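You operate a simulated robot arm through the tools that you are given. There is no shell and no other tool.

You are at the controls of a simulated two-armed robot. One attempt, no reset.

## Task
Flush the hose till a clean pellet shows in the clear box.
Fine: pellet size by the chart, cover shut whenever air is on, air off and at nought at the end.

Only the result counts: the job must be done as asked and must still hold three seconds after the hand-in. Knocking over, shifting, dropping, spilling or breaking anything else fails it. Lids that push on must go on centred and level and be pressed home; caps that screw on are set level and turned clockwise until they are tight.

## Robot
Two 7-joint arms with two-finger parallel grippers on one trunk, on a base that moves. Base frame: it is fixed to the floor where the robot stands at the start and does not move with it; the origin is under the middle of the robot, x ahead of it, y to its left, z up. Readings come in m, degrees, newtons and seconds.
The left shoulder is at the start at [0.05, 0.187, 1.16], the right one opposite. With the tool pointing down near the work surface each hand reaches from about 0.1 to 0.66 m from the robot's upright axis, wherever it stands, measured 20 degrees to its own side. Places, roughly: black nozzle [0.5, -0.2, 0.9]; black send button [0.7, -0.7, 0.9]; blue air knob [0.7, -0.5, 1]; clear box [0.5, -0.7, 0.9]; small clear cover [0.8, -0.3, 1]; small gauge [1, -0.6, 1.2]. Payload 3.43 kg a hand.
The TCP of each hand is the grasp point between the finger pads, 0.03 m short of the fingertips. In the tool frame z runs along the fingers and y along their closing line. The gripper opens to 0.094 m. The fingers are 0.028 m wide and 0.01 m thick; the gripper's body (0.05 by 0.096 m) begins 0.055 m behind the TCP.
Orientation is that of the tool frame in the base frame, as a unit quaternion [x, y, z, w]. With the fingers straight down and closing along the base's y, the tool's x points along the base's -x, its y along +y and its z along -z.

## Interface
- The arms move only by the tool jog_arm. It takes "left_increments", "right_increments" or both (then of equal length, played together; a hand with none holds still); each is a list of rows, each a list of 3 entries, a list of its own where there are three numbers: the turn, a rotation vector about the tool's x, y, z in degrees, then the shift along the tool's x, y, z in mm, then the finger opening in mm, from 0 to 94. In form: [[[rx, ry, rz], [dx, dy, dz], jaw], ...]. A call has 1 to 20 rows; each row is the pose to reach, as a shift and turn from the pose commanded when the call began, along the tool's axes at that moment. A row lasts 0.2 s, in which the tool goes at most 0.05 m and 8.6 degrees; a call with a longer step from one row to the next is refused whole, and so is a gripper value outside its range. A pose out of reach is approached as far as the arm can. The call stops where the force on the tool passes 60 N (or 10 N more than at its start, if that is more) or the arm is blocked; 0.2 s more then pass. Each finger travels about 0.153 m/s and halts on what it meets, pressing with about 22 N; the grip force reading is that of the motor and also rises with nothing between the fingers. The clock runs only during rows and for 0.2 s after the last one: add rows that repeat a pose to give the fingers time. It gives the time, the measured TCP pose, the force on the tool (base axes), the opening and the grip force at its end, in the units of the frame above (readings bear some noise), with the torque about the TCP (base axes, N m) and any sound that the robot's microphone picked up.
- Cameras (640 x 400 px; columns grow to the right, rows downward): "scene" is now at [0.1436, -0.0278, 1.3653]; the picture's right is [-0.30, -0.95, 0.00], its down [-0.13, 0.04, -0.99] and it looks along [0.95, -0.30, -0.14] (base axes); focal length 214 px, centre (320, 200). "left" rides on the left gripper at [0.076, -0.014, -0.103] in its tool frame; the picture's right is [0.18, 0.98, 0.00], its down [-0.75, 0.14, -0.64] and it looks along [-0.63, 0.12, 0.77] (tool axes); focal length 243 px, centre (320, 200). "right" rides on the right gripper at [0.076, 0.014, -0.102] in its tool frame; the picture's right is [-0.18, 0.98, 0.00], its down [-0.75, -0.14, -0.64] and it looks along [-0.63, -0.12, 0.77] (tool axes); focal length 243 px, centre (320, 200). There is no depth. A picture from a camera that has moved, and an enlarged one, comes with that camera's place and axes in the base frame and with its lens.
- snapshot(camera): a new picture of that camera. No time passes.
- move_column(by): slides the trunk up (or, below 0, down) by that many m; the arms and the scene camera ride with it, the base frame stays. It gives what a move gives, with no picture.
- drive_base(legs): drives the robot by 1 to 6 legs, each [ahead, left, turn to the left] in m, m and degrees, along the robot's own axes; the way and the turn of a leg run together, so that a leg with both is an arc; at most 1.5 m and 180 degrees a leg. The arms and the cameras ride along, it lands a little off, and it stops where it bumps. It gives what a move gives.
- turn_head(pan, tilt): turns the head with the scene camera to pan (to the left, within 80 degrees either way) and tilt (down, from -29 to 69), counted from straight ahead of the robot. It gives what a move gives.
- enlarge(camera, box): a new picture of the part [left, top, right, bottom] of that camera's present view, enlarged. No time passes.
- sign_off(): hands the job in; it is judged then, once.

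Nothing tells you exact positions but the pictures and the camera data. Unless the task says otherwise, let go and move clear before handing in.

The tools are called as name(argument=value, ...) on one line, values as JSON. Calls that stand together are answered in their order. jog_arm: Moves the arms, as the interface text tells. Its arguments: {"type":"object","properties":{"left_increments":{"type":"array","items":{"type":"array"}},"right_increments":{"type":"array","items":{"type":"array"}}},"required":[]} The other tools are called the same way: move_column (by) moves the trunk up or down; drive_base (legs) drives the base; turn_head (pan, tilt) turns the head that bears the scene camera; snapshot (camera) takes a picture; enlarge (camera, box) takes an enlarged picture of a part of a camera's view; sign_off () hands the job in.

At the start:

```text
t: 0.0
left_ee_pos: [0.2792, -0.0143, 1.3123]
left_tcp_rot: [0.0, 1.0, -0.001, -0.001]
left_wrist_force: [-0.7, -0.3, 0.1]
left_torque: [0.04, 0.0, -0.01]
left_grip_width: 0.0943
left_grasp_force: 0.0
right_ee_pos: [0.3626, -0.3659, 1.3019]
right_tcp_rot: [0.0, 1.0, 0.0, 0.001]
right_wrist_force: [0.6, 0.0, 0.2]
right_torque: [0.0, -0.03, -0.01]
right_grip_width: 0.094
right_grasp_force: 0.1
trunk travel left (down, up): [-0.375, 0.057]
robot x, y, heading: [-0.0022, -0.0026, -0.1]
head pan, tilt (commanded): [-17.4, 8.0]
```

scene: 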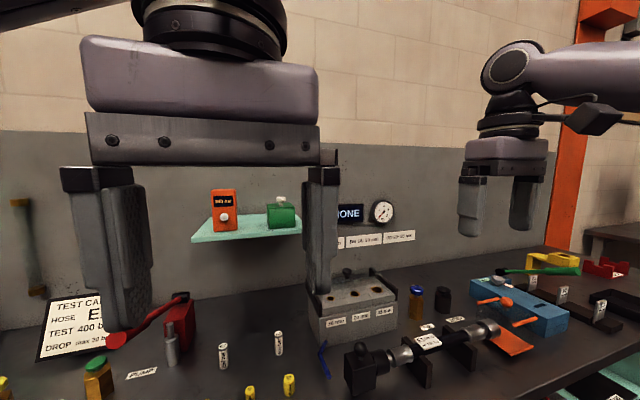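
right: 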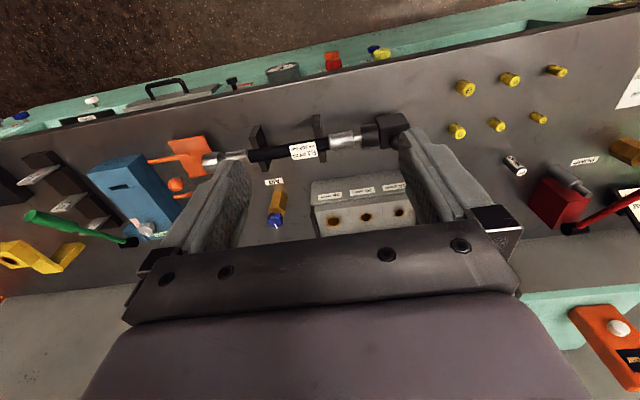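
left: 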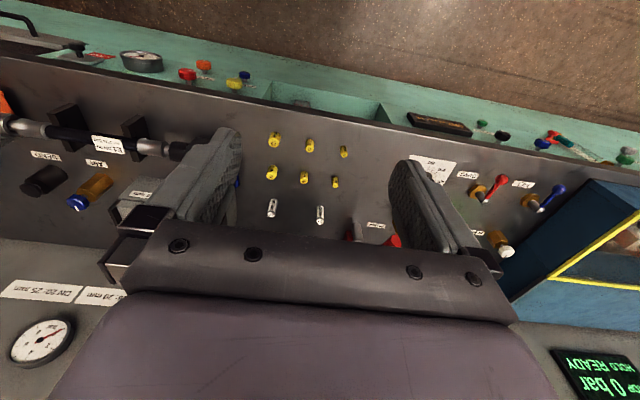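

I see a bench with a hose, a nozzle block, pellets, a gauge and charts; I need a closer look at everything before I move. First I'll take enlarged views of the scene.

enlarge(camera="scene", box=[300, 180, 480, 300])

enlarge(camera="scene", box=[300, 270, 560, 400])

enlarge(camera="scene", box=[440, 230, 640, 400])

enlarge(camera="right", box=[0, 60, 300, 300])

enlarge(camera="right", box=[240, 60, 560, 260])

```text
3.33 times, centred on (390, 240) of scene
camera zoom: at [0.1436, -0.0278, 1.3653], right [-0.3, -0.95, 0.0], down [-0.13, 0.04, -0.99], along [0.95, -0.3, -0.14], focal length 715 px, centre (87, 67)
```

zoom: 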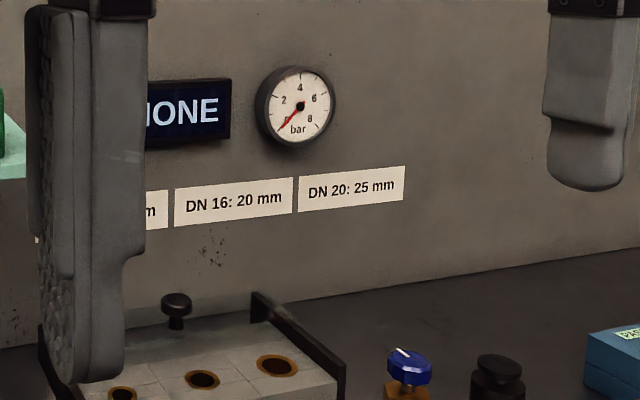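

```text
2.46 times, centred on (430, 335) of scene
camera zoom: at [0.1436, -0.0278, 1.3653], right [-0.3, -0.95, 0.0], down [-0.13, 0.04, -0.99], along [0.95, -0.3, -0.14], focal length 528 px, centre (49, -132)
```

zoom: 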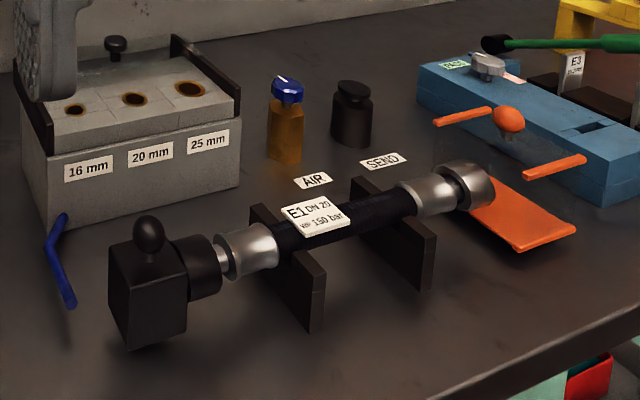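

```text
2.35 times, centred on (540, 315) of scene
camera zoom: at [0.1436, -0.0278, 1.3653], right [-0.3, -0.95, 0.0], down [-0.13, 0.04, -0.99], along [0.95, -0.3, -0.14], focal length 505 px, centre (-198, -71)
```

zoom: 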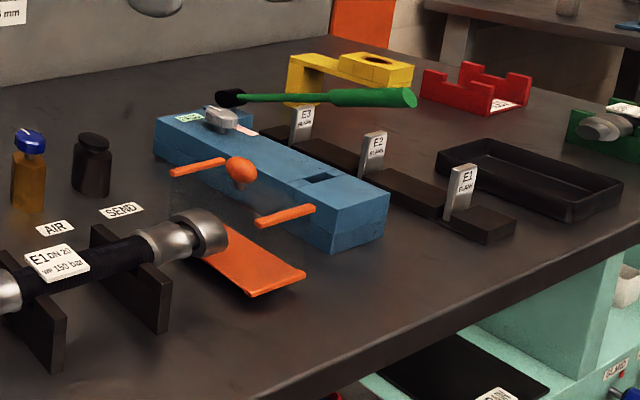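

```text
1.67 times, centred on (150, 180) of right
camera zoom: at [0.2859, -0.3522, 1.4047], right [0.18, 0.98, 0.0], down [0.75, -0.14, 0.64], along [0.63, -0.12, -0.77], focal length 404 px, centre (603, 233)
```

zoom: 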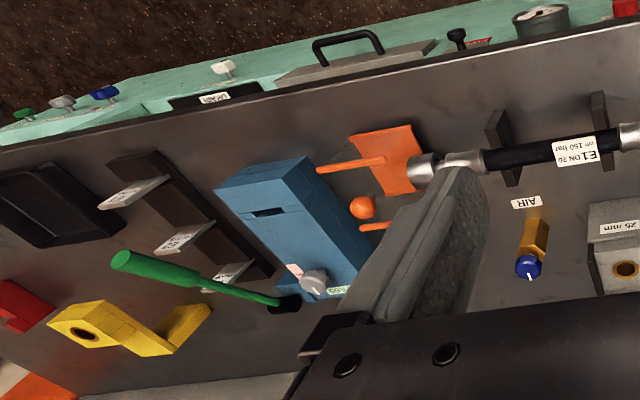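

```text
2.00 times, centred on (400, 160) of right
camera zoom: at [0.2859, -0.3522, 1.4047], right [0.18, 0.98, 0.0], down [0.75, -0.14, 0.64], along [0.63, -0.12, -0.77], focal length 485 px, centre (160, 280)
```

zoom: 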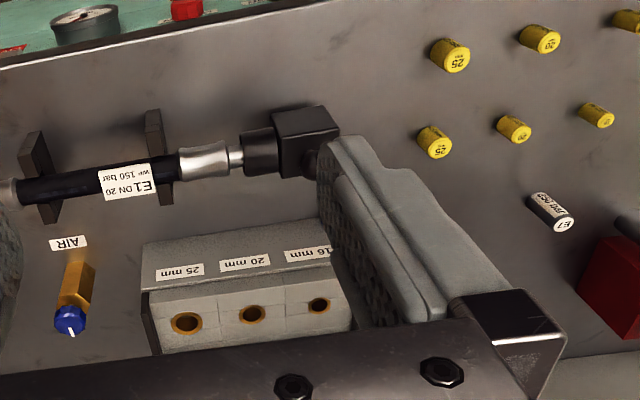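

The gauge, chart ("DN 16: 20 mm", "DN 20: 25 mm"), hose E1 DN 20 and yellow pellets marked by size are visible, but the left hand hides part of the scene. I move the left hand to the left and look again.

jog_arm(left_increments=[[[0, 0, 0], [0, 40, 0], 94], [[0, 0, 0], [0, 80, 0], 94], [[0, 0, 0], [0, 120, 0], 94], [[0, 0, 0], [0, 160, 0], 94], [[0, 0, 0], [0, 200, 0], 94], [[0, 0, 0], [0, 240, 0], 94], [[0, 0, 0], [0, 280, 0], 94], [[0, 0, 0], [0, 320, 0], 94]])

turn_head(pan=-20, tilt=25)

snapshot(camera="scene")

snapshot(camera="left")

```text
t: 1.8
left_ee_pos: [0.2855, 0.2995, 1.3031]
left_tcp_rot: [0.001, 1.0, -0.002, 0.001]
left_wrist_force: [-0.1, 0.0, -0.4]
left_torque: [-0.03, -0.01, -0.02]
left_grip_width: 0.094
left_grasp_force: 0.1
left hand out of reach, approached as far as the arm can: row 8
right_ee_pos: [0.3631, -0.3654, 1.3026]
right_tcp_rot: [0.0, 1.0, 0.0, 0.0]
right_wrist_force: [1.1, -0.1, -0.4]
right_torque: [-0.01, 0.0, 0.0]
right_grip_width: 0.094
right_grasp_force: 0.1
trunk travel left (down, up): [-0.375, 0.057]
robot x, y, heading: [-0.0015, 0.0003, 0.1]
head pan, tilt (commanded): [-17.4, 8.0]
```

```text
t: 2.6
left_ee_pos: [0.2853, 0.2969, 1.3046]
left_tcp_rot: [-0.001, 1.0, -0.001, 0.0]
left_wrist_force: [-0.8, 1.1, -0.1]
left_torque: [0.0, -0.01, 0.0]
left_grip_width: 0.0939
left_grasp_force: 0.0
right_ee_pos: [0.3614, -0.3678, 1.3023]
right_tcp_rot: [0.0, 1.0, 0.0, 0.0]
right_wrist_force: [0.2, 0.6, -0.1]
right_torque: [0.03, -0.02, 0.02]
right_grip_width: 0.0941
right_grasp_force: 0.2
trunk travel left (down, up): [-0.375, 0.057]
robot x, y, heading: [0.0002, -0.0019, -0.1]
head pan, tilt (commanded): [-20.0, 25.0]
```

```text
taken
camera scene: at [0.1418, -0.0315, 1.3377], right [-0.34, -0.94, 0.0], down [-0.4, 0.14, -0.91], along [0.85, -0.31, -0.42], focal length 214 px, centre (320, 200)
```

scene: 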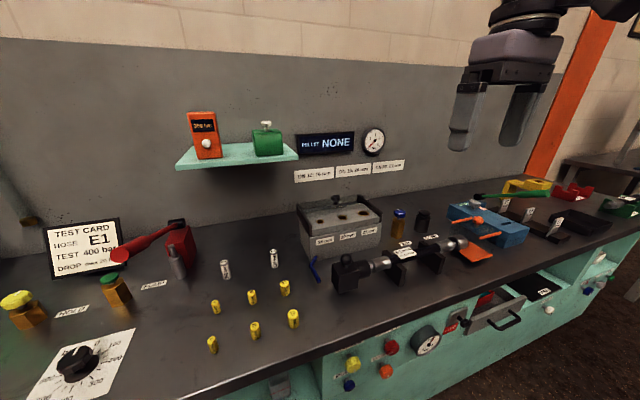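

```text
taken
camera left: at [0.2092, 0.2837, 1.4074], right [-0.19, 0.98, 0.0], down [0.75, 0.14, 0.64], along [0.63, 0.12, -0.77], focal length 243 px, centre (320, 200)
```

left: 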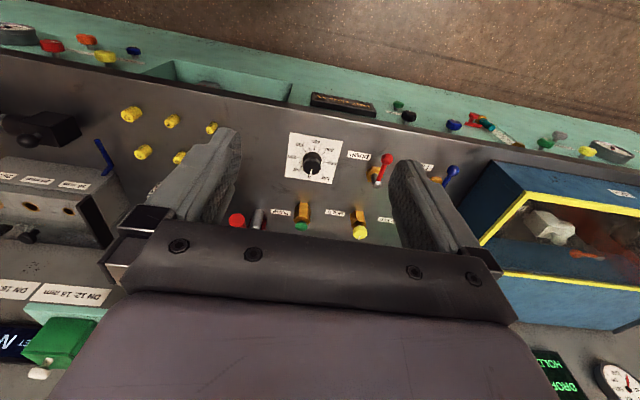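

enlarge(camera="scene", box=[280, 120, 440, 220])

enlarge(camera="scene", box=[280, 185, 400, 265])

enlarge(camera="scene", box=[190, 240, 370, 360])

enlarge(camera="scene", box=[360, 190, 540, 310])

enlarge(camera="scene", box=[0, 200, 240, 380])

enlarge(camera="scene", box=[320, 270, 620, 400])

```text
4.00 times, centred on (360, 170) of scene
camera zoom: at [0.1418, -0.0315, 1.3377], right [-0.34, -0.94, 0.0], down [-0.4, 0.14, -0.91], along [0.85, -0.31, -0.42], focal length 858 px, centre (160, 320)
```

zoom: 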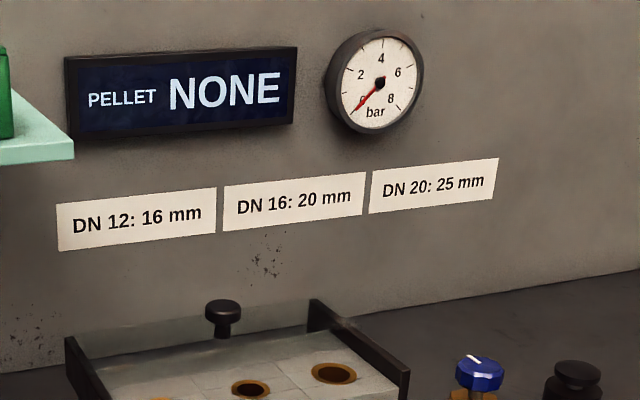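

```text
5.00 times, centred on (340, 225) of scene
camera zoom: at [0.1418, -0.0315, 1.3377], right [-0.34, -0.94, 0.0], down [-0.4, 0.14, -0.91], along [0.85, -0.31, -0.42], focal length 1072 px, centre (220, 75)
```

zoom: 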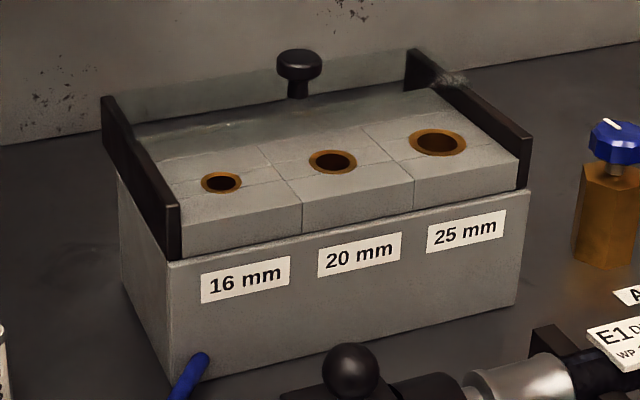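

```text
3.33 times, centred on (280, 300) of scene
camera zoom: at [0.1418, -0.0315, 1.3377], right [-0.34, -0.94, 0.0], down [-0.4, 0.14, -0.91], along [0.85, -0.31, -0.42], focal length 715 px, centre (453, -133)
```

zoom: 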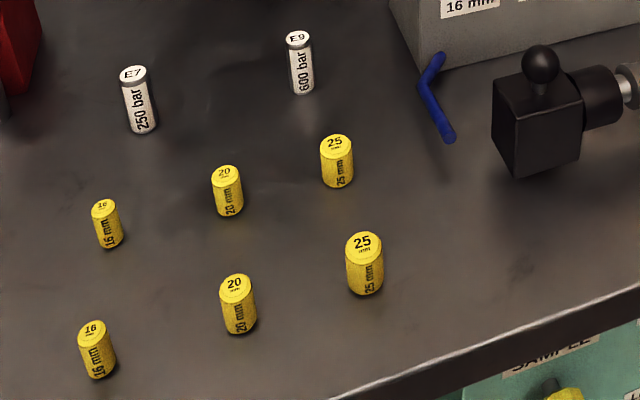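

```text
3.33 times, centred on (450, 250) of scene
camera zoom: at [0.1418, -0.0315, 1.3377], right [-0.34, -0.94, 0.0], down [-0.4, 0.14, -0.91], along [0.85, -0.31, -0.42], focal length 715 px, centre (-113, 33)
```

zoom: 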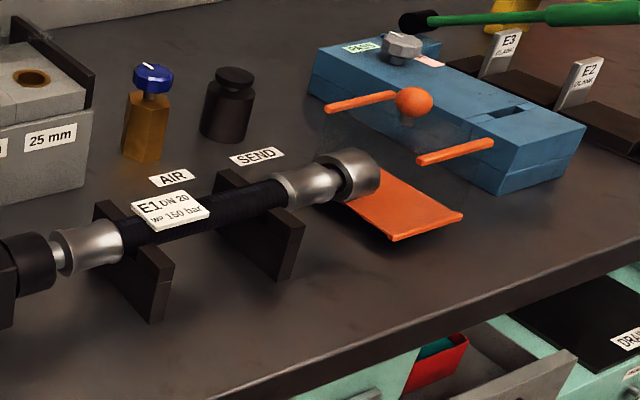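

```text
2.22 times, centred on (120, 290) of scene
camera zoom: at [0.1418, -0.0315, 1.3377], right [-0.34, -0.94, 0.0], down [-0.4, 0.14, -0.91], along [0.85, -0.31, -0.42], focal length 477 px, centre (764, 0)
```

zoom: 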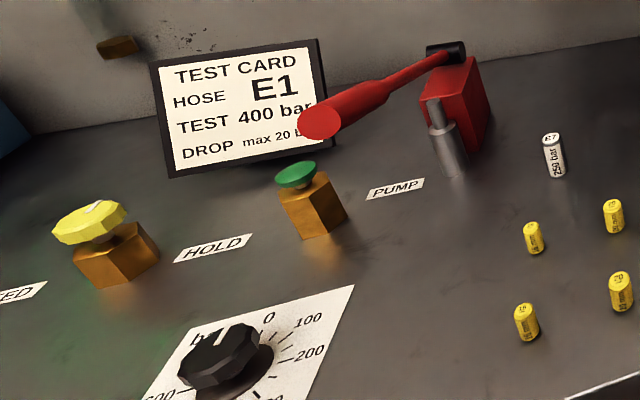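

```text
2.13 times, centred on (470, 335) of scene
camera zoom: at [0.1418, -0.0315, 1.3377], right [-0.34, -0.94, 0.0], down [-0.4, 0.14, -0.91], along [0.85, -0.31, -0.42], focal length 458 px, centre (0, -88)
```

zoom: 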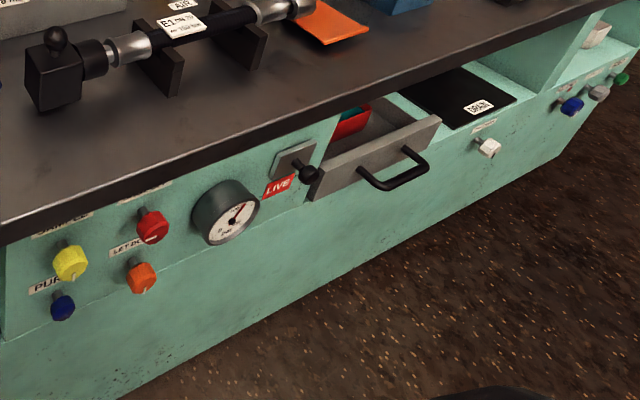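

The chart reads DN 12: 16, DN 16: 20, DN 20: 25 mm; the hose is E1 DN 20, so the 25 mm pellets are the ones to use, and the display says PELLET NONE. The black and clear parts further right need a nearer look, so I tilt the head down to check the free floor before driving sideways.

turn_head(pan=-30, tilt=60)

snapshot(camera="scene")

turn_head(pan=-55, tilt=35)

snapshot(camera="scene")

```text
t: 3.6
left_ee_pos: [0.2842, 0.2975, 1.3035]
left_tcp_rot: [-0.001, 1.0, -0.002, 0.001]
left_wrist_force: [-0.1, 0.0, 0.0]
left_torque: [-0.01, 0.03, -0.02]
left_grip_width: 0.0941
left_grasp_force: 0.0
right_ee_pos: [0.362, -0.3669, 1.3022]
right_tcp_rot: [-0.001, 1.0, 0.0, 0.0]
right_wrist_force: [0.3, -0.8, -0.2]
right_torque: [-0.01, -0.01, -0.03]
right_grip_width: 0.094
right_grasp_force: 0.1
trunk travel left (down, up): [-0.375, 0.057]
robot x, y, heading: [-0.0013, -0.0019, 0.0]
head pan, tilt (commanded): [-30.0, 60.0]
```

```text
taken
camera scene: at [0.113, -0.0334, 1.2877], right [-0.5, -0.87, 0.0], down [-0.75, 0.43, -0.5], along [0.43, -0.25, -0.87], focal length 214 px, centre (320, 200)
```

scene: 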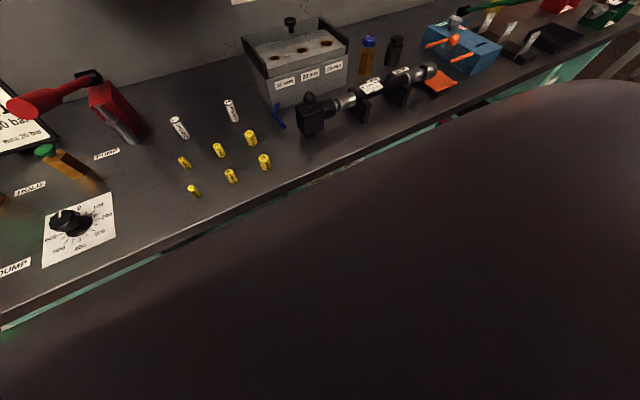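

```text
t: 4.5
left_ee_pos: [0.2859, 0.2985, 1.3048]
left_tcp_rot: [-0.001, 1.0, -0.002, 0.001]
left_wrist_force: [0.0, 0.5, -0.1]
left_torque: [0.05, 0.0, 0.02]
left_grip_width: 0.0938
left_grasp_force: 0.0
right_ee_pos: [0.3617, -0.3656, 1.3012]
right_tcp_rot: [-0.001, 1.0, 0.0, 0.0]
right_wrist_force: [0.9, -1.0, 0.1]
right_torque: [0.0, -0.01, 0.04]
right_grip_width: 0.0941
right_grasp_force: 0.1
trunk travel left (down, up): [-0.375, 0.057]
robot x, y, heading: [0.0027, -0.0015, 0.2]
head pan, tilt (commanded): [-55.0, 35.0]
```

```text
taken
camera scene: at [0.1058, -0.0722, 1.3218], right [-0.82, -0.57, 0.0], down [-0.33, 0.47, -0.82], along [0.47, -0.67, -0.57], focal length 214 px, centre (320, 200)
```

scene: 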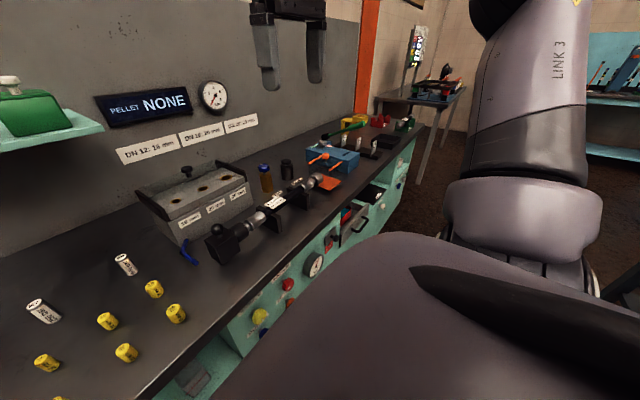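

The bench front carries knobs, a gauge and an open drawer at about x 0.35, y -0.65, so I must not drive forward much. I drive 0.35 m to the right, parallel to the bench, and look again.

drive_base(legs=[[0, -0.35, 0]])

turn_head(pan=-15, tilt=40)

snapshot(camera="scene")

snapshot(camera="right")

snapshot(camera="left")

```text
t: 8.2
left_ee_pos: [0.2856, -0.0633, 1.3045]
left_tcp_rot: [0.0, 1.0, -0.002, 0.001]
left_wrist_force: [-0.7, -0.7, 0.8]
left_torque: [-0.01, 0.01, 0.0]
left_grip_width: 0.0941
left_grasp_force: 0.1
right_ee_pos: [0.3612, -0.7269, 1.301]
right_tcp_rot: [0.0, 1.0, 0.0, 0.0]
right_wrist_force: [0.1, -0.1, -0.4]
right_torque: [-0.02, -0.02, -0.04]
right_grip_width: 0.0941
right_grasp_force: 0.0
trunk travel left (down, up): [-0.375, 0.057]
robot x, y, heading: [0.0027, -0.3583, -0.0]
head pan, tilt (commanded): [-55.0, 35.0]
```

```text
t: 9.3
left_ee_pos: [0.285, -0.0616, 1.305]
left_tcp_rot: [-0.001, 1.0, -0.002, 0.001]
left_wrist_force: [0.1, 0.1, -0.3]
left_torque: [-0.02, -0.02, 0.0]
left_grip_width: 0.0938
left_grasp_force: 0.0
right_ee_pos: [0.362, -0.7263, 1.301]
right_tcp_rot: [0.001, 1.0, 0.0, 0.0]
right_wrist_force: [1.1, 1.0, 0.3]
right_torque: [0.01, 0.0, -0.04]
right_grip_width: 0.0939
right_grasp_force: 0.0
trunk travel left (down, up): [-0.375, 0.057]
robot x, y, heading: [0.0003, -0.3605, -0.2]
head pan, tilt (commanded): [-15.0, 40.0]
```

```text
taken
camera scene: at [0.1369, -0.3818, 1.3144], right [-0.26, -0.97, 0.0], down [-0.62, 0.17, -0.77], along [0.74, -0.2, -0.64], focal length 214 px, centre (320, 200)
```

scene: 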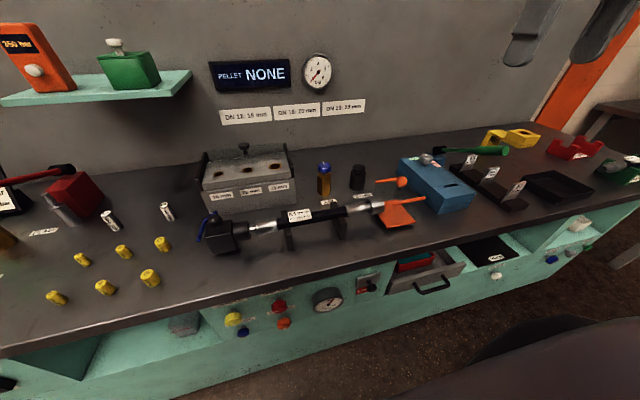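

```text
taken
camera right: at [0.2848, -0.7121, 1.4047], right [0.19, 0.98, 0.0], down [0.75, -0.14, 0.64], along [0.63, -0.12, -0.77], focal length 243 px, centre (320, 200)
```

right: 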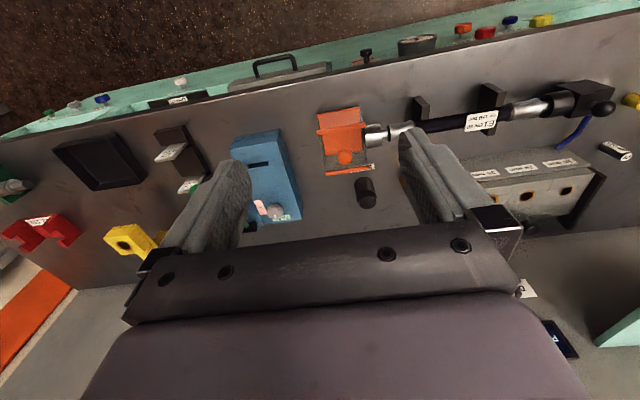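

```text
taken
camera left: at [0.2095, -0.076, 1.4073], right [-0.18, 0.98, 0.0], down [0.75, 0.14, 0.64], along [0.63, 0.12, -0.77], focal length 243 px, centre (320, 200)
```

left: 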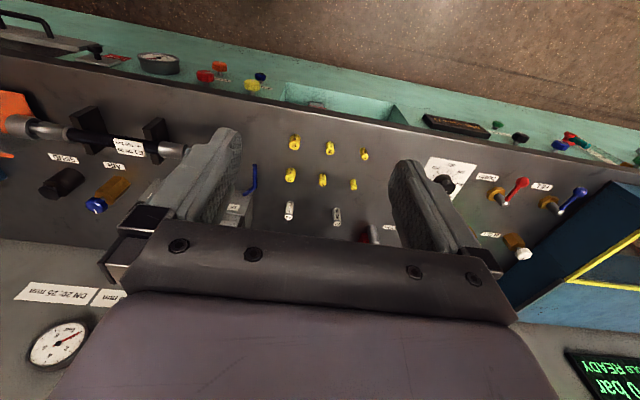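

enlarge(camera="scene", box=[340, 140, 500, 240])

enlarge(camera="scene", box=[180, 180, 360, 290])

enlarge(camera="right", box=[220, 60, 430, 200])

enlarge(camera="right", box=[390, 60, 640, 230])

enlarge(camera="scene", box=[190, 130, 310, 210])

enlarge(camera="scene", box=[200, 250, 500, 400])

```text
4.00 times, centred on (420, 190) of scene
camera zoom: at [0.1369, -0.3818, 1.3144], right [-0.26, -0.97, 0.0], down [-0.62, 0.17, -0.77], along [0.74, -0.2, -0.64], focal length 858 px, centre (-80, 240)
```

zoom: 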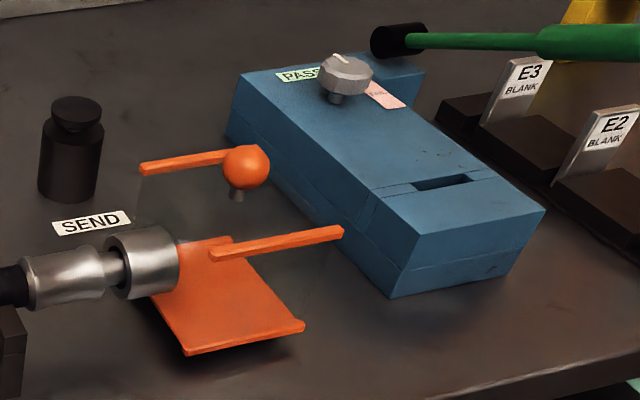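

```text
3.56 times, centred on (270, 235) of scene
camera zoom: at [0.1369, -0.3818, 1.3144], right [-0.26, -0.97, 0.0], down [-0.62, 0.17, -0.77], along [0.74, -0.2, -0.64], focal length 763 px, centre (498, 76)
```

zoom: 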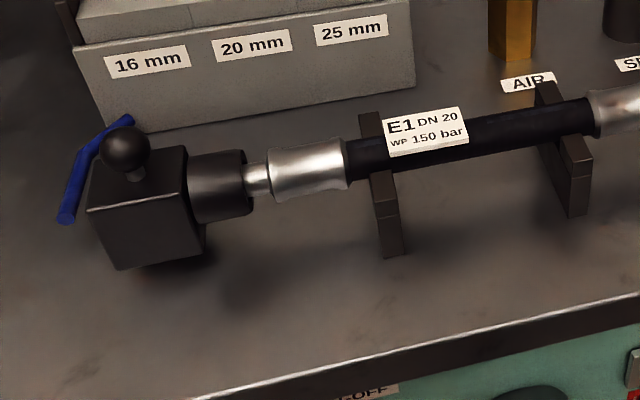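

```text
2.86 times, centred on (325, 130) of right
camera zoom: at [0.2848, -0.7121, 1.4047], right [0.19, 0.98, 0.0], down [0.75, -0.14, 0.64], along [0.63, -0.12, -0.77], focal length 693 px, centre (306, 400)
```

zoom: 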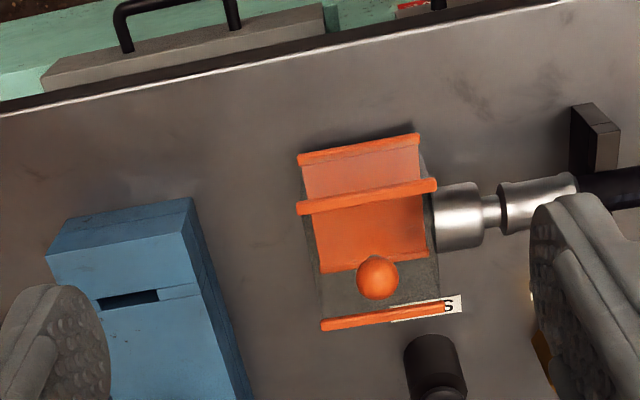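

```text
2.35 times, centred on (515, 145) of right
camera zoom: at [0.2848, -0.7121, 1.4047], right [0.19, 0.98, 0.0], down [0.75, -0.14, 0.64], along [0.63, -0.12, -0.77], focal length 571 px, centre (-139, 329)
```

zoom: 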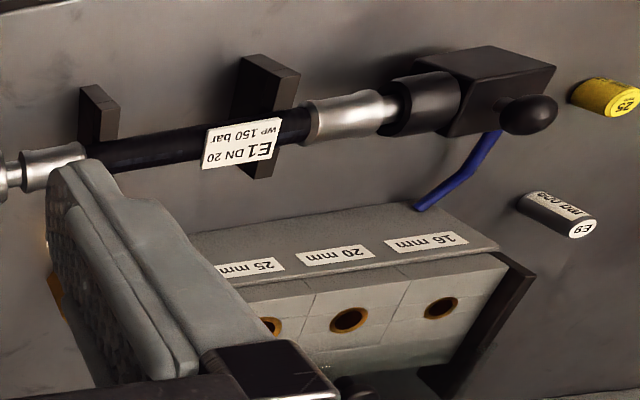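

```text
5.00 times, centred on (250, 170) of scene
camera zoom: at [0.1369, -0.3818, 1.3144], right [-0.26, -0.97, 0.0], down [-0.62, 0.17, -0.77], along [0.74, -0.2, -0.64], focal length 1072 px, centre (670, 350)
```

zoom: 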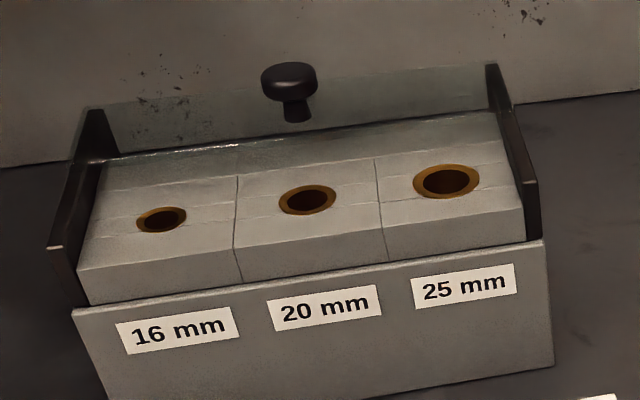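

```text
2.13 times, centred on (350, 325) of scene
camera zoom: at [0.1369, -0.3818, 1.3144], right [-0.26, -0.97, 0.0], down [-0.62, 0.17, -0.77], along [0.74, -0.2, -0.64], focal length 458 px, centre (256, -67)
```

zoom: 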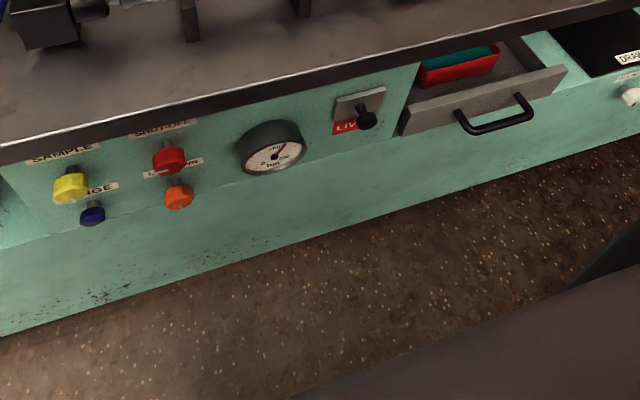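

The hose lies between the black nozzle (left end) and the clear box with the orange ball knob (right end); the three-chamber block with the clear cover stands behind. I bring both hand cameras lower for closer looks at the nozzle and the clear box.

jog_arm(left_increments=[[[0, 0, 0], [-8, -29, 38], 94], [[0, 0, 0], [-16, -57, 75], 94], [[0, 0, 0], [-23, -85, 113], 94], [[0, 0, 0], [-30, -113, 150], 94], [[0, 0, 0], [-38, -142, 188], 94], [[0, 0, 0], [-45, -170, 225], 94]], right_increments=[[[0, 0, 0], [1, 9, 39], 94], [[0, 0, 0], [2, 18, 78], 94], [[0, 0, 0], [3, 27, 117], 94], [[0, 0, 0], [4, 36, 156], 94], [[0, 0, 0], [5, 45, 195], 94], [[0, 0, 0], [6, 54, 233], 94]])

snapshot(camera="left")

snapshot(camera="right")

snapshot(camera="scene")

```text
t: 10.7
left_ee_pos: [0.3319, -0.23, 1.0801]
left_tcp_rot: [-0.001, 1.0, -0.003, 0.001]
left_wrist_force: [0.5, 0.2, -0.2]
left_torque: [0.01, 0.02, 0.01]
left_grip_width: 0.0941
left_grasp_force: 0.1
right_ee_pos: [0.3521, -0.6734, 1.0674]
right_tcp_rot: [0.001, 1.0, 0.001, 0.001]
right_wrist_force: [0.4, 0.7, -0.3]
right_torque: [0.02, 0.03, 0.02]
right_grip_width: 0.0939
right_grasp_force: 0.1
trunk travel left (down, up): [-0.375, 0.057]
robot x, y, heading: [0.0028, -0.3597, -0.0]
head pan, tilt (commanded): [-15.0, 40.0]
```

```text
taken
camera left: at [0.2559, -0.2435, 1.183], right [-0.19, 0.98, 0.0], down [0.75, 0.14, 0.64], along [0.63, 0.12, -0.77], focal length 243 px, centre (320, 200)
```

left: 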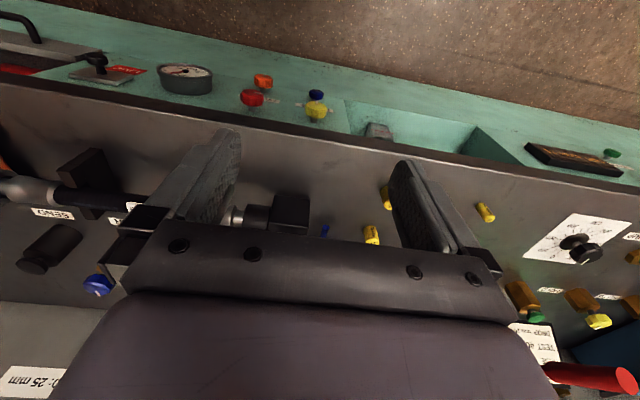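

```text
taken
camera right: at [0.2766, -0.6597, 1.17], right [0.19, 0.98, 0.0], down [0.75, -0.14, 0.64], along [0.63, -0.12, -0.77], focal length 243 px, centre (320, 200)
```

right: 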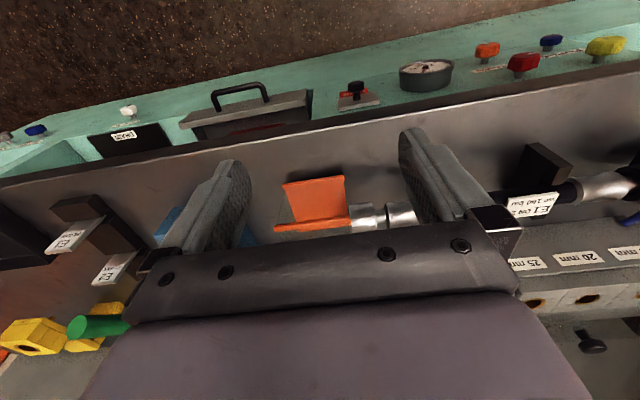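

```text
taken
camera scene: at [0.1376, -0.3821, 1.3143], right [-0.26, -0.97, 0.0], down [-0.62, 0.17, -0.77], along [0.74, -0.2, -0.64], focal length 214 px, centre (320, 200)
```

scene: 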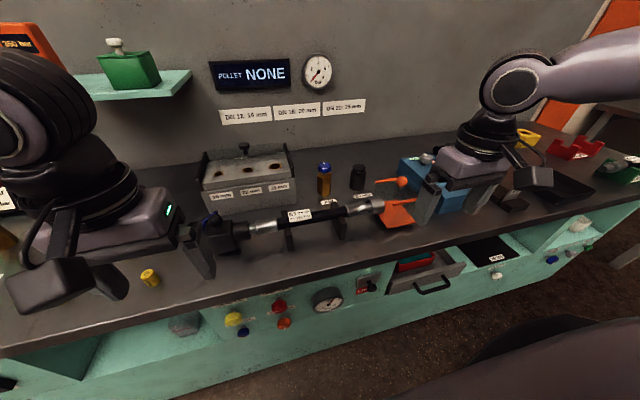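

I take enlarged views for exact pixel positions of the nozzle, chambers, knobs and box.

enlarge(camera="left", box=[220, 160, 400, 270])

enlarge(camera="right", box=[240, 150, 440, 270])

enlarge(camera="left", box=[0, 120, 220, 320])

enlarge(camera="right", box=[480, 140, 640, 370])

enlarge(camera="scene", box=[180, 190, 300, 270])

enlarge(camera="scene", box=[310, 150, 450, 240])

```text
3.56 times, centred on (310, 215) of left
camera zoom: at [0.2559, -0.2435, 1.183], right [-0.19, 0.98, 0.0], down [0.75, 0.14, 0.64], along [0.63, 0.12, -0.77], focal length 863 px, centre (356, 147)
```

zoom: 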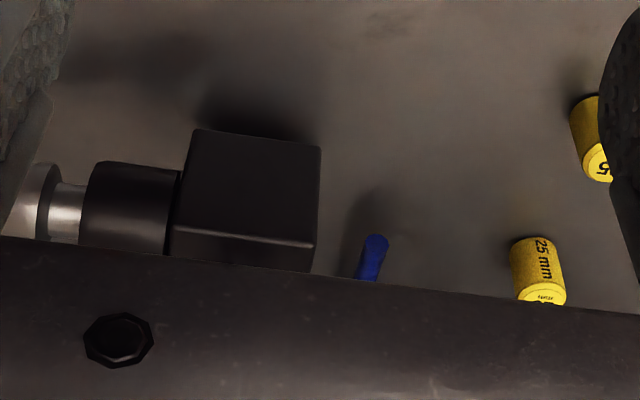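

```text
3.20 times, centred on (340, 210) of right
camera zoom: at [0.2766, -0.6597, 1.17], right [0.19, 0.98, 0.0], down [0.75, -0.14, 0.64], along [0.63, -0.12, -0.77], focal length 776 px, centre (256, 168)
```

zoom: 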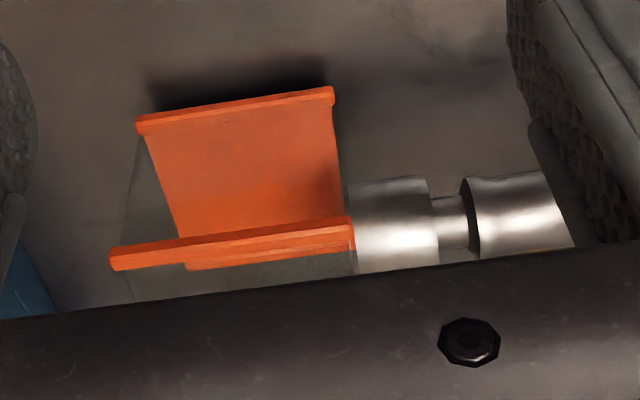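

```text
2.00 times, centred on (110, 220) of left
camera zoom: at [0.2559, -0.2435, 1.183], right [-0.19, 0.98, 0.0], down [0.75, 0.14, 0.64], along [0.63, 0.12, -0.77], focal length 485 px, centre (740, 160)
```

zoom: 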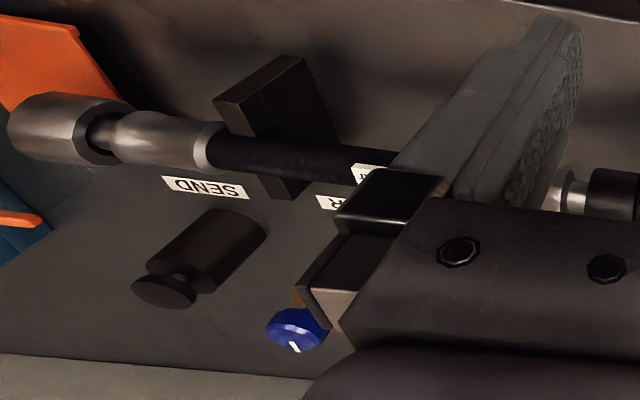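

```text
1.74 times, centred on (560, 255) of right
camera zoom: at [0.2766, -0.6597, 1.17], right [0.19, 0.98, 0.0], down [0.75, -0.14, 0.64], along [0.63, -0.12, -0.77], focal length 422 px, centre (-97, 104)
```

zoom: 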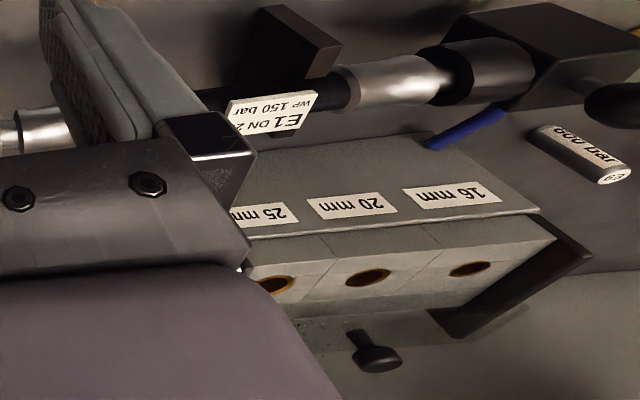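

```text
5.00 times, centred on (240, 230) of scene
camera zoom: at [0.1376, -0.3821, 1.3143], right [-0.26, -0.97, 0.0], down [-0.62, 0.17, -0.77], along [0.74, -0.2, -0.64], focal length 1072 px, centre (720, 50)
```

zoom: 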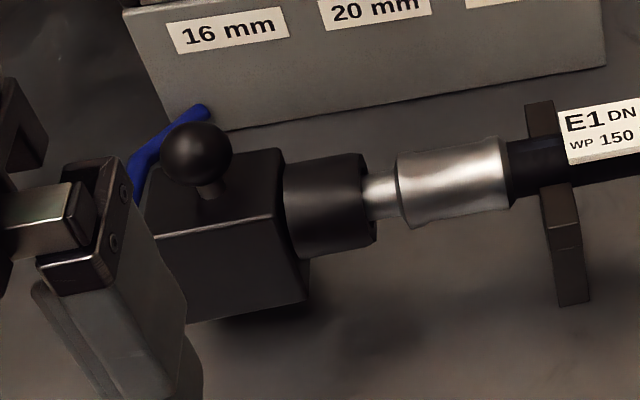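

```text
4.44 times, centred on (380, 195) of scene
camera zoom: at [0.1376, -0.3821, 1.3143], right [-0.26, -0.97, 0.0], down [-0.62, 0.17, -0.77], along [0.74, -0.2, -0.64], focal length 953 px, centre (53, 222)
```

zoom: 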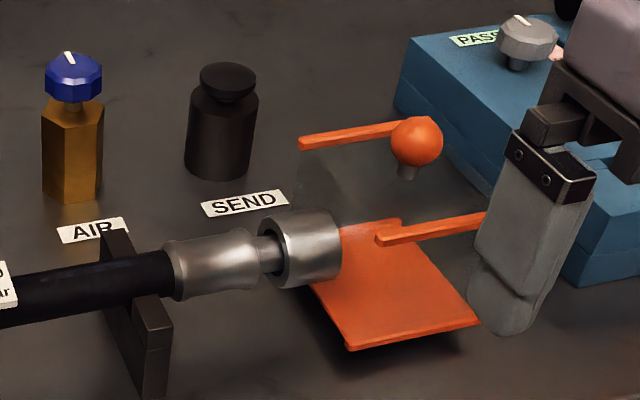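

The rough fixes so far are: nozzle ball (0.534, -0.240, 0.962), air knob (0.69, -0.54, 0.966), send button (0.69, -0.66, 0.94), cover knob (0.77, -0.32, 1.03), and the 25 mm bore (0.704, -0.397, 0.983). I look down to see how much room is ahead of the base.

turn_head(pan=0, tilt=69)

snapshot(camera="scene")

turn_head(pan=-45, tilt=60)

snapshot(camera="scene")

```text
t: 11.6
left_ee_pos: [0.3308, -0.2287, 1.0807]
left_tcp_rot: [0.001, 1.0, -0.002, 0.001]
left_wrist_force: [-1.5, 0.2, 0.4]
left_torque: [-0.01, 0.01, 0.02]
left_grip_width: 0.0941
left_grasp_force: 0.2
right_ee_pos: [0.3524, -0.6736, 1.0685]
right_tcp_rot: [0.001, 1.0, -0.001, 0.0]
right_wrist_force: [-0.3, 0.0, 0.0]
right_torque: [0.03, 0.01, 0.01]
right_grip_width: 0.094
right_grasp_force: 0.1
trunk travel left (down, up): [-0.375, 0.057]
robot x, y, heading: [-0.0022, -0.3563, -0.2]
head pan, tilt (commanded): [0.0, 68.8]
```

```text
taken
camera scene: at [0.1108, -0.3597, 1.2783], right [0.0, -1.0, 0.0], down [-0.93, 0.0, -0.36], along [0.36, 0.0, -0.93], focal length 214 px, centre (320, 200)
```

scene: 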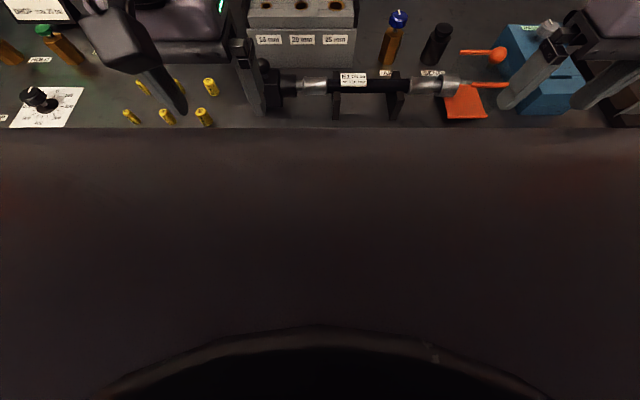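

```text
t: 12.7
left_ee_pos: [0.3302, -0.229, 1.0806]
left_tcp_rot: [0.0, 1.0, -0.002, 0.001]
left_wrist_force: [0.0, 0.3, 0.2]
left_torque: [0.01, 0.06, 0.01]
left_grip_width: 0.0939
left_grasp_force: 0.1
right_ee_pos: [0.3525, -0.676, 1.0679]
right_tcp_rot: [0.002, 1.0, 0.001, 0.0]
right_wrist_force: [-0.2, 0.4, -0.4]
right_torque: [-0.02, 0.0, 0.03]
right_grip_width: 0.094
right_grasp_force: 0.1
trunk travel left (down, up): [-0.375, 0.057]
robot x, y, heading: [0.0001, -0.3602, -0.1]
head pan, tilt (commanded): [-45.0, 60.0]
```

```text
taken
camera scene: at [0.102, -0.4068, 1.2876], right [-0.71, -0.71, 0.0], down [-0.61, 0.61, -0.5], along [0.35, -0.35, -0.87], focal length 214 px, centre (320, 200)
```

scene: 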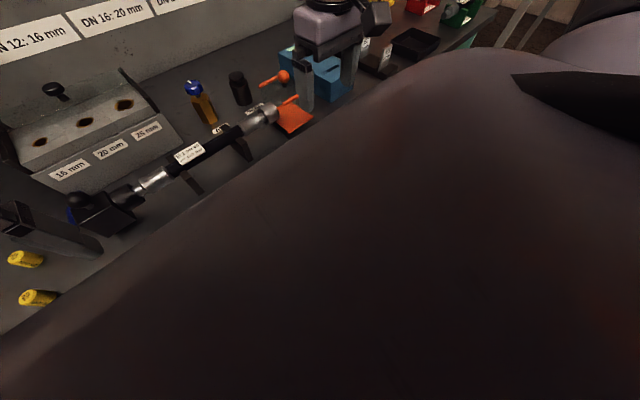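

The front panel is set back under the bench top, so there seems to be some room ahead. I drive forward 0.1 m with the hands held well above the parts.

drive_base(legs=[[0.1, 0, 0]])

turn_head(pan=0, tilt=40)

snapshot(camera="scene")

enlarge(camera="scene", box=[220, 60, 400, 180])

```text
t: 13.9
left_ee_pos: [0.4309, -0.228, 1.08]
left_tcp_rot: [-0.001, 1.0, -0.002, 0.0]
left_wrist_force: [0.8, -0.3, -0.2]
left_torque: [-0.01, -0.01, 0.03]
left_grip_width: 0.0943
left_grasp_force: 0.0
right_ee_pos: [0.4501, -0.6741, 1.0676]
right_tcp_rot: [0.001, 1.0, -0.001, 0.0]
right_wrist_force: [0.4, 0.4, 0.0]
right_torque: [-0.01, 0.06, -0.01]
right_grip_width: 0.0941
right_grasp_force: 0.0
trunk travel left (down, up): [-0.375, 0.057]
robot x, y, heading: [0.0954, -0.3575, 0.1]
head pan, tilt (commanded): [-45.0, 60.0]
```

```text
t: 15.0
left_ee_pos: [0.4296, -0.2284, 1.0805]
left_tcp_rot: [0.0, 1.0, -0.002, 0.0]
left_wrist_force: [0.5, 0.2, -0.4]
left_torque: [-0.01, -0.03, -0.01]
left_grip_width: 0.0938
left_grasp_force: 0.0
right_ee_pos: [0.4497, -0.6738, 1.0691]
right_tcp_rot: [0.001, 1.0, 0.0, 0.0]
right_wrist_force: [-0.9, -0.2, -0.6]
right_torque: [-0.03, 0.02, 0.0]
right_grip_width: 0.0941
right_grasp_force: 0.1
trunk travel left (down, up): [-0.375, 0.057]
robot x, y, heading: [0.1, -0.3559, 0.0]
head pan, tilt (commanded): [0.0, 40.0]
```

```text
taken
camera scene: at [0.2384, -0.3601, 1.3143], right [0.0, -1.0, 0.0], down [-0.64, 0.0, -0.77], along [0.77, 0.0, -0.64], focal length 214 px, centre (320, 200)
```

scene: 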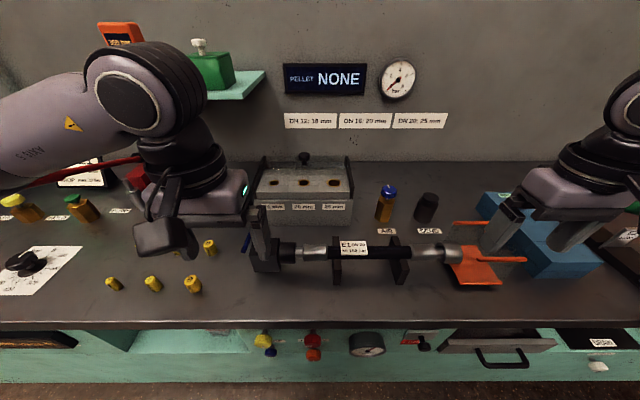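

```text
3.33 times, centred on (310, 120) of scene
camera zoom: at [0.2384, -0.3601, 1.3143], right [0.0, -1.0, 0.0], down [-0.64, 0.0, -0.77], along [0.77, 0.0, -0.64], focal length 715 px, centre (353, 467)
```

zoom: 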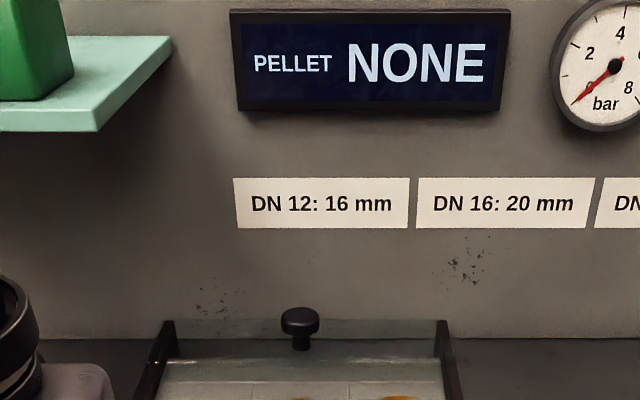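

The base moved forward freely and stands at x 0.1. I use the left hand camera for a close look at the block and its clear cover.

jog_arm(left_increments=[[[0, 0, 0], [0, 0, -40], 94], [[0, 0, 0], [-30, -12, -80], 94], [[0, 0, 0], [-70, -30, -80], 94], [[0, 0, 0], [-110, -46, -80], 94], [[0, 0, 0], [-140, -60, -80], 94], [[0, 0, 0], [-170, -70, -80], 94]])

snapshot(camera="left")

enlarge(camera="left", box=[200, 100, 440, 250])

```text
refused: row 2 steps farther than a row can; nothing moved
```

```text
taken
camera left: at [0.354, -0.2431, 1.1833], right [-0.18, 0.98, 0.0], down [0.75, 0.14, 0.64], along [0.63, 0.12, -0.77], focal length 243 px, centre (320, 200)
```

left: 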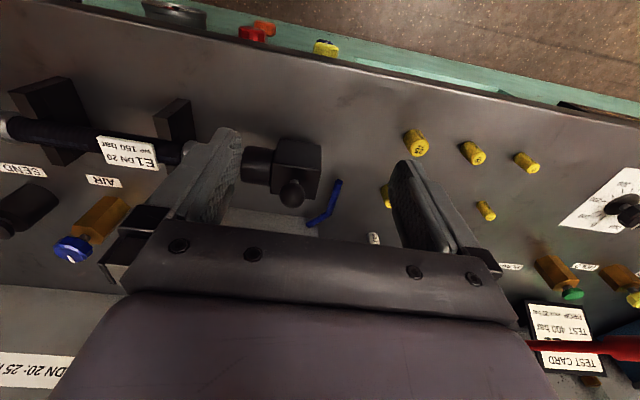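

```text
2.67 times, centred on (320, 175) of left
camera zoom: at [0.354, -0.2431, 1.1833], right [-0.18, 0.98, 0.0], down [0.75, 0.14, 0.64], along [0.63, 0.12, -0.77], focal length 647 px, centre (320, 267)
```

zoom: 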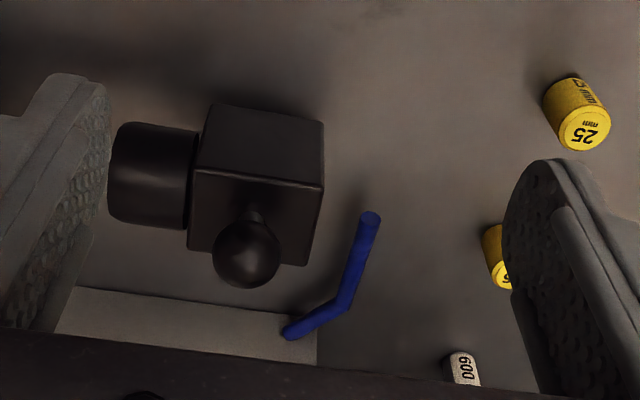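

The jog was refused for a step over 50 mm; I redo it with smaller steps to view the block and cover.

jog_arm(left_increments=[[[0, 0, 0], [0, 0, -40], 94], [[0, 0, 0], [-20, -8, -80], 94], [[0, 0, 0], [-58, -24, -80], 94], [[0, 0, 0], [-96, -40, -80], 94], [[0, 0, 0], [-134, -55, -80], 94], [[0, 0, 0], [-170, -70, -80], 94]])

snapshot(camera="left")

enlarge(camera="left", box=[200, 100, 440, 250])

enlarge(camera="scene", box=[220, 200, 400, 300])

```text
t: 16.4
left_ee_pos: [0.6025, -0.3004, 1.1621]
left_tcp_rot: [0.001, 1.0, -0.001, 0.002]
left_wrist_force: [0.8, -0.9, -0.6]
left_torque: [0.01, 0.0, 0.01]
left_grip_width: 0.0945
left_grasp_force: 0.1
right_ee_pos: [0.4504, -0.6732, 1.068]
right_tcp_rot: [0.0, 1.0, -0.001, 0.0]
right_wrist_force: [0.1, -0.3, -0.6]
right_torque: [0.01, 0.0, 0.01]
right_grip_width: 0.0941
right_grasp_force: 0.1
trunk travel left (down, up): [-0.375, 0.057]
robot x, y, heading: [0.0985, -0.362, -0.2]
head pan, tilt (commanded): [0.0, 40.0]
```

```text
taken
camera left: at [0.5266, -0.3132, 1.2663], right [-0.18, 0.98, 0.0], down [0.75, 0.14, 0.64], along [0.63, 0.12, -0.77], focal length 243 px, centre (320, 200)
```

left: 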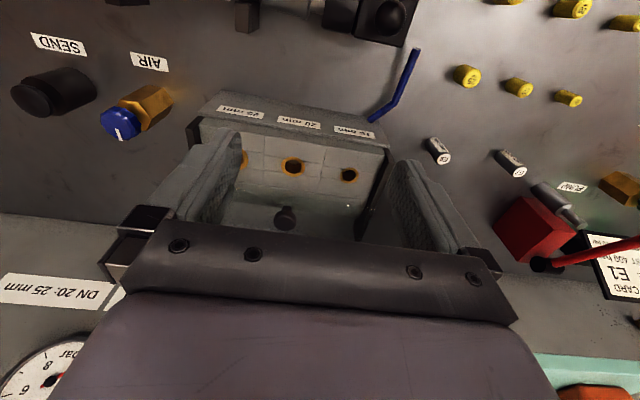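

```text
2.67 times, centred on (320, 175) of left
camera zoom: at [0.5266, -0.3132, 1.2663], right [-0.18, 0.98, 0.0], down [0.75, 0.14, 0.64], along [0.63, 0.12, -0.77], focal length 647 px, centre (320, 267)
```

zoom: 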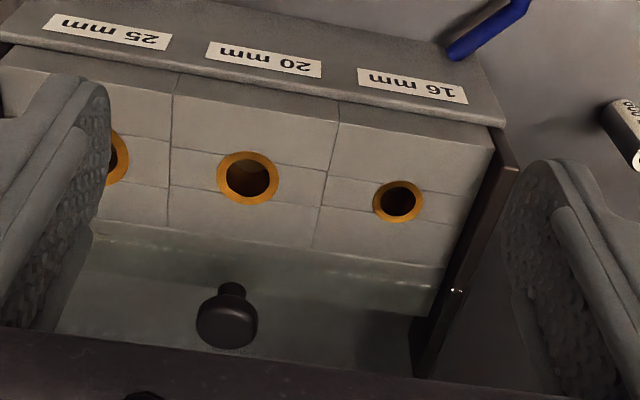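

```text
3.56 times, centred on (310, 250) of scene
camera zoom: at [0.2387, -0.3605, 1.3143], right [0.0, -1.0, 0.0], down [-0.64, 0.0, -0.77], along [0.77, 0.0, -0.64], focal length 763 px, centre (356, 22)
```

zoom: 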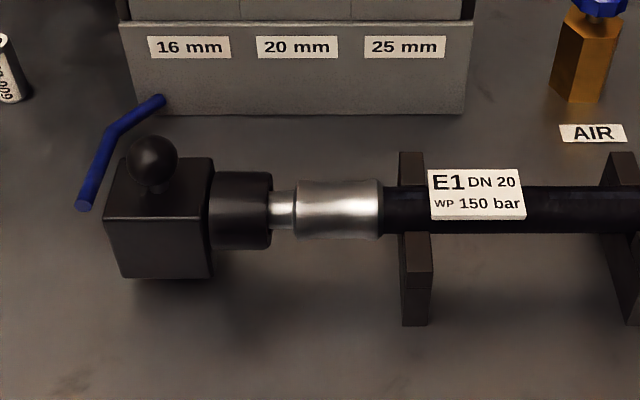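

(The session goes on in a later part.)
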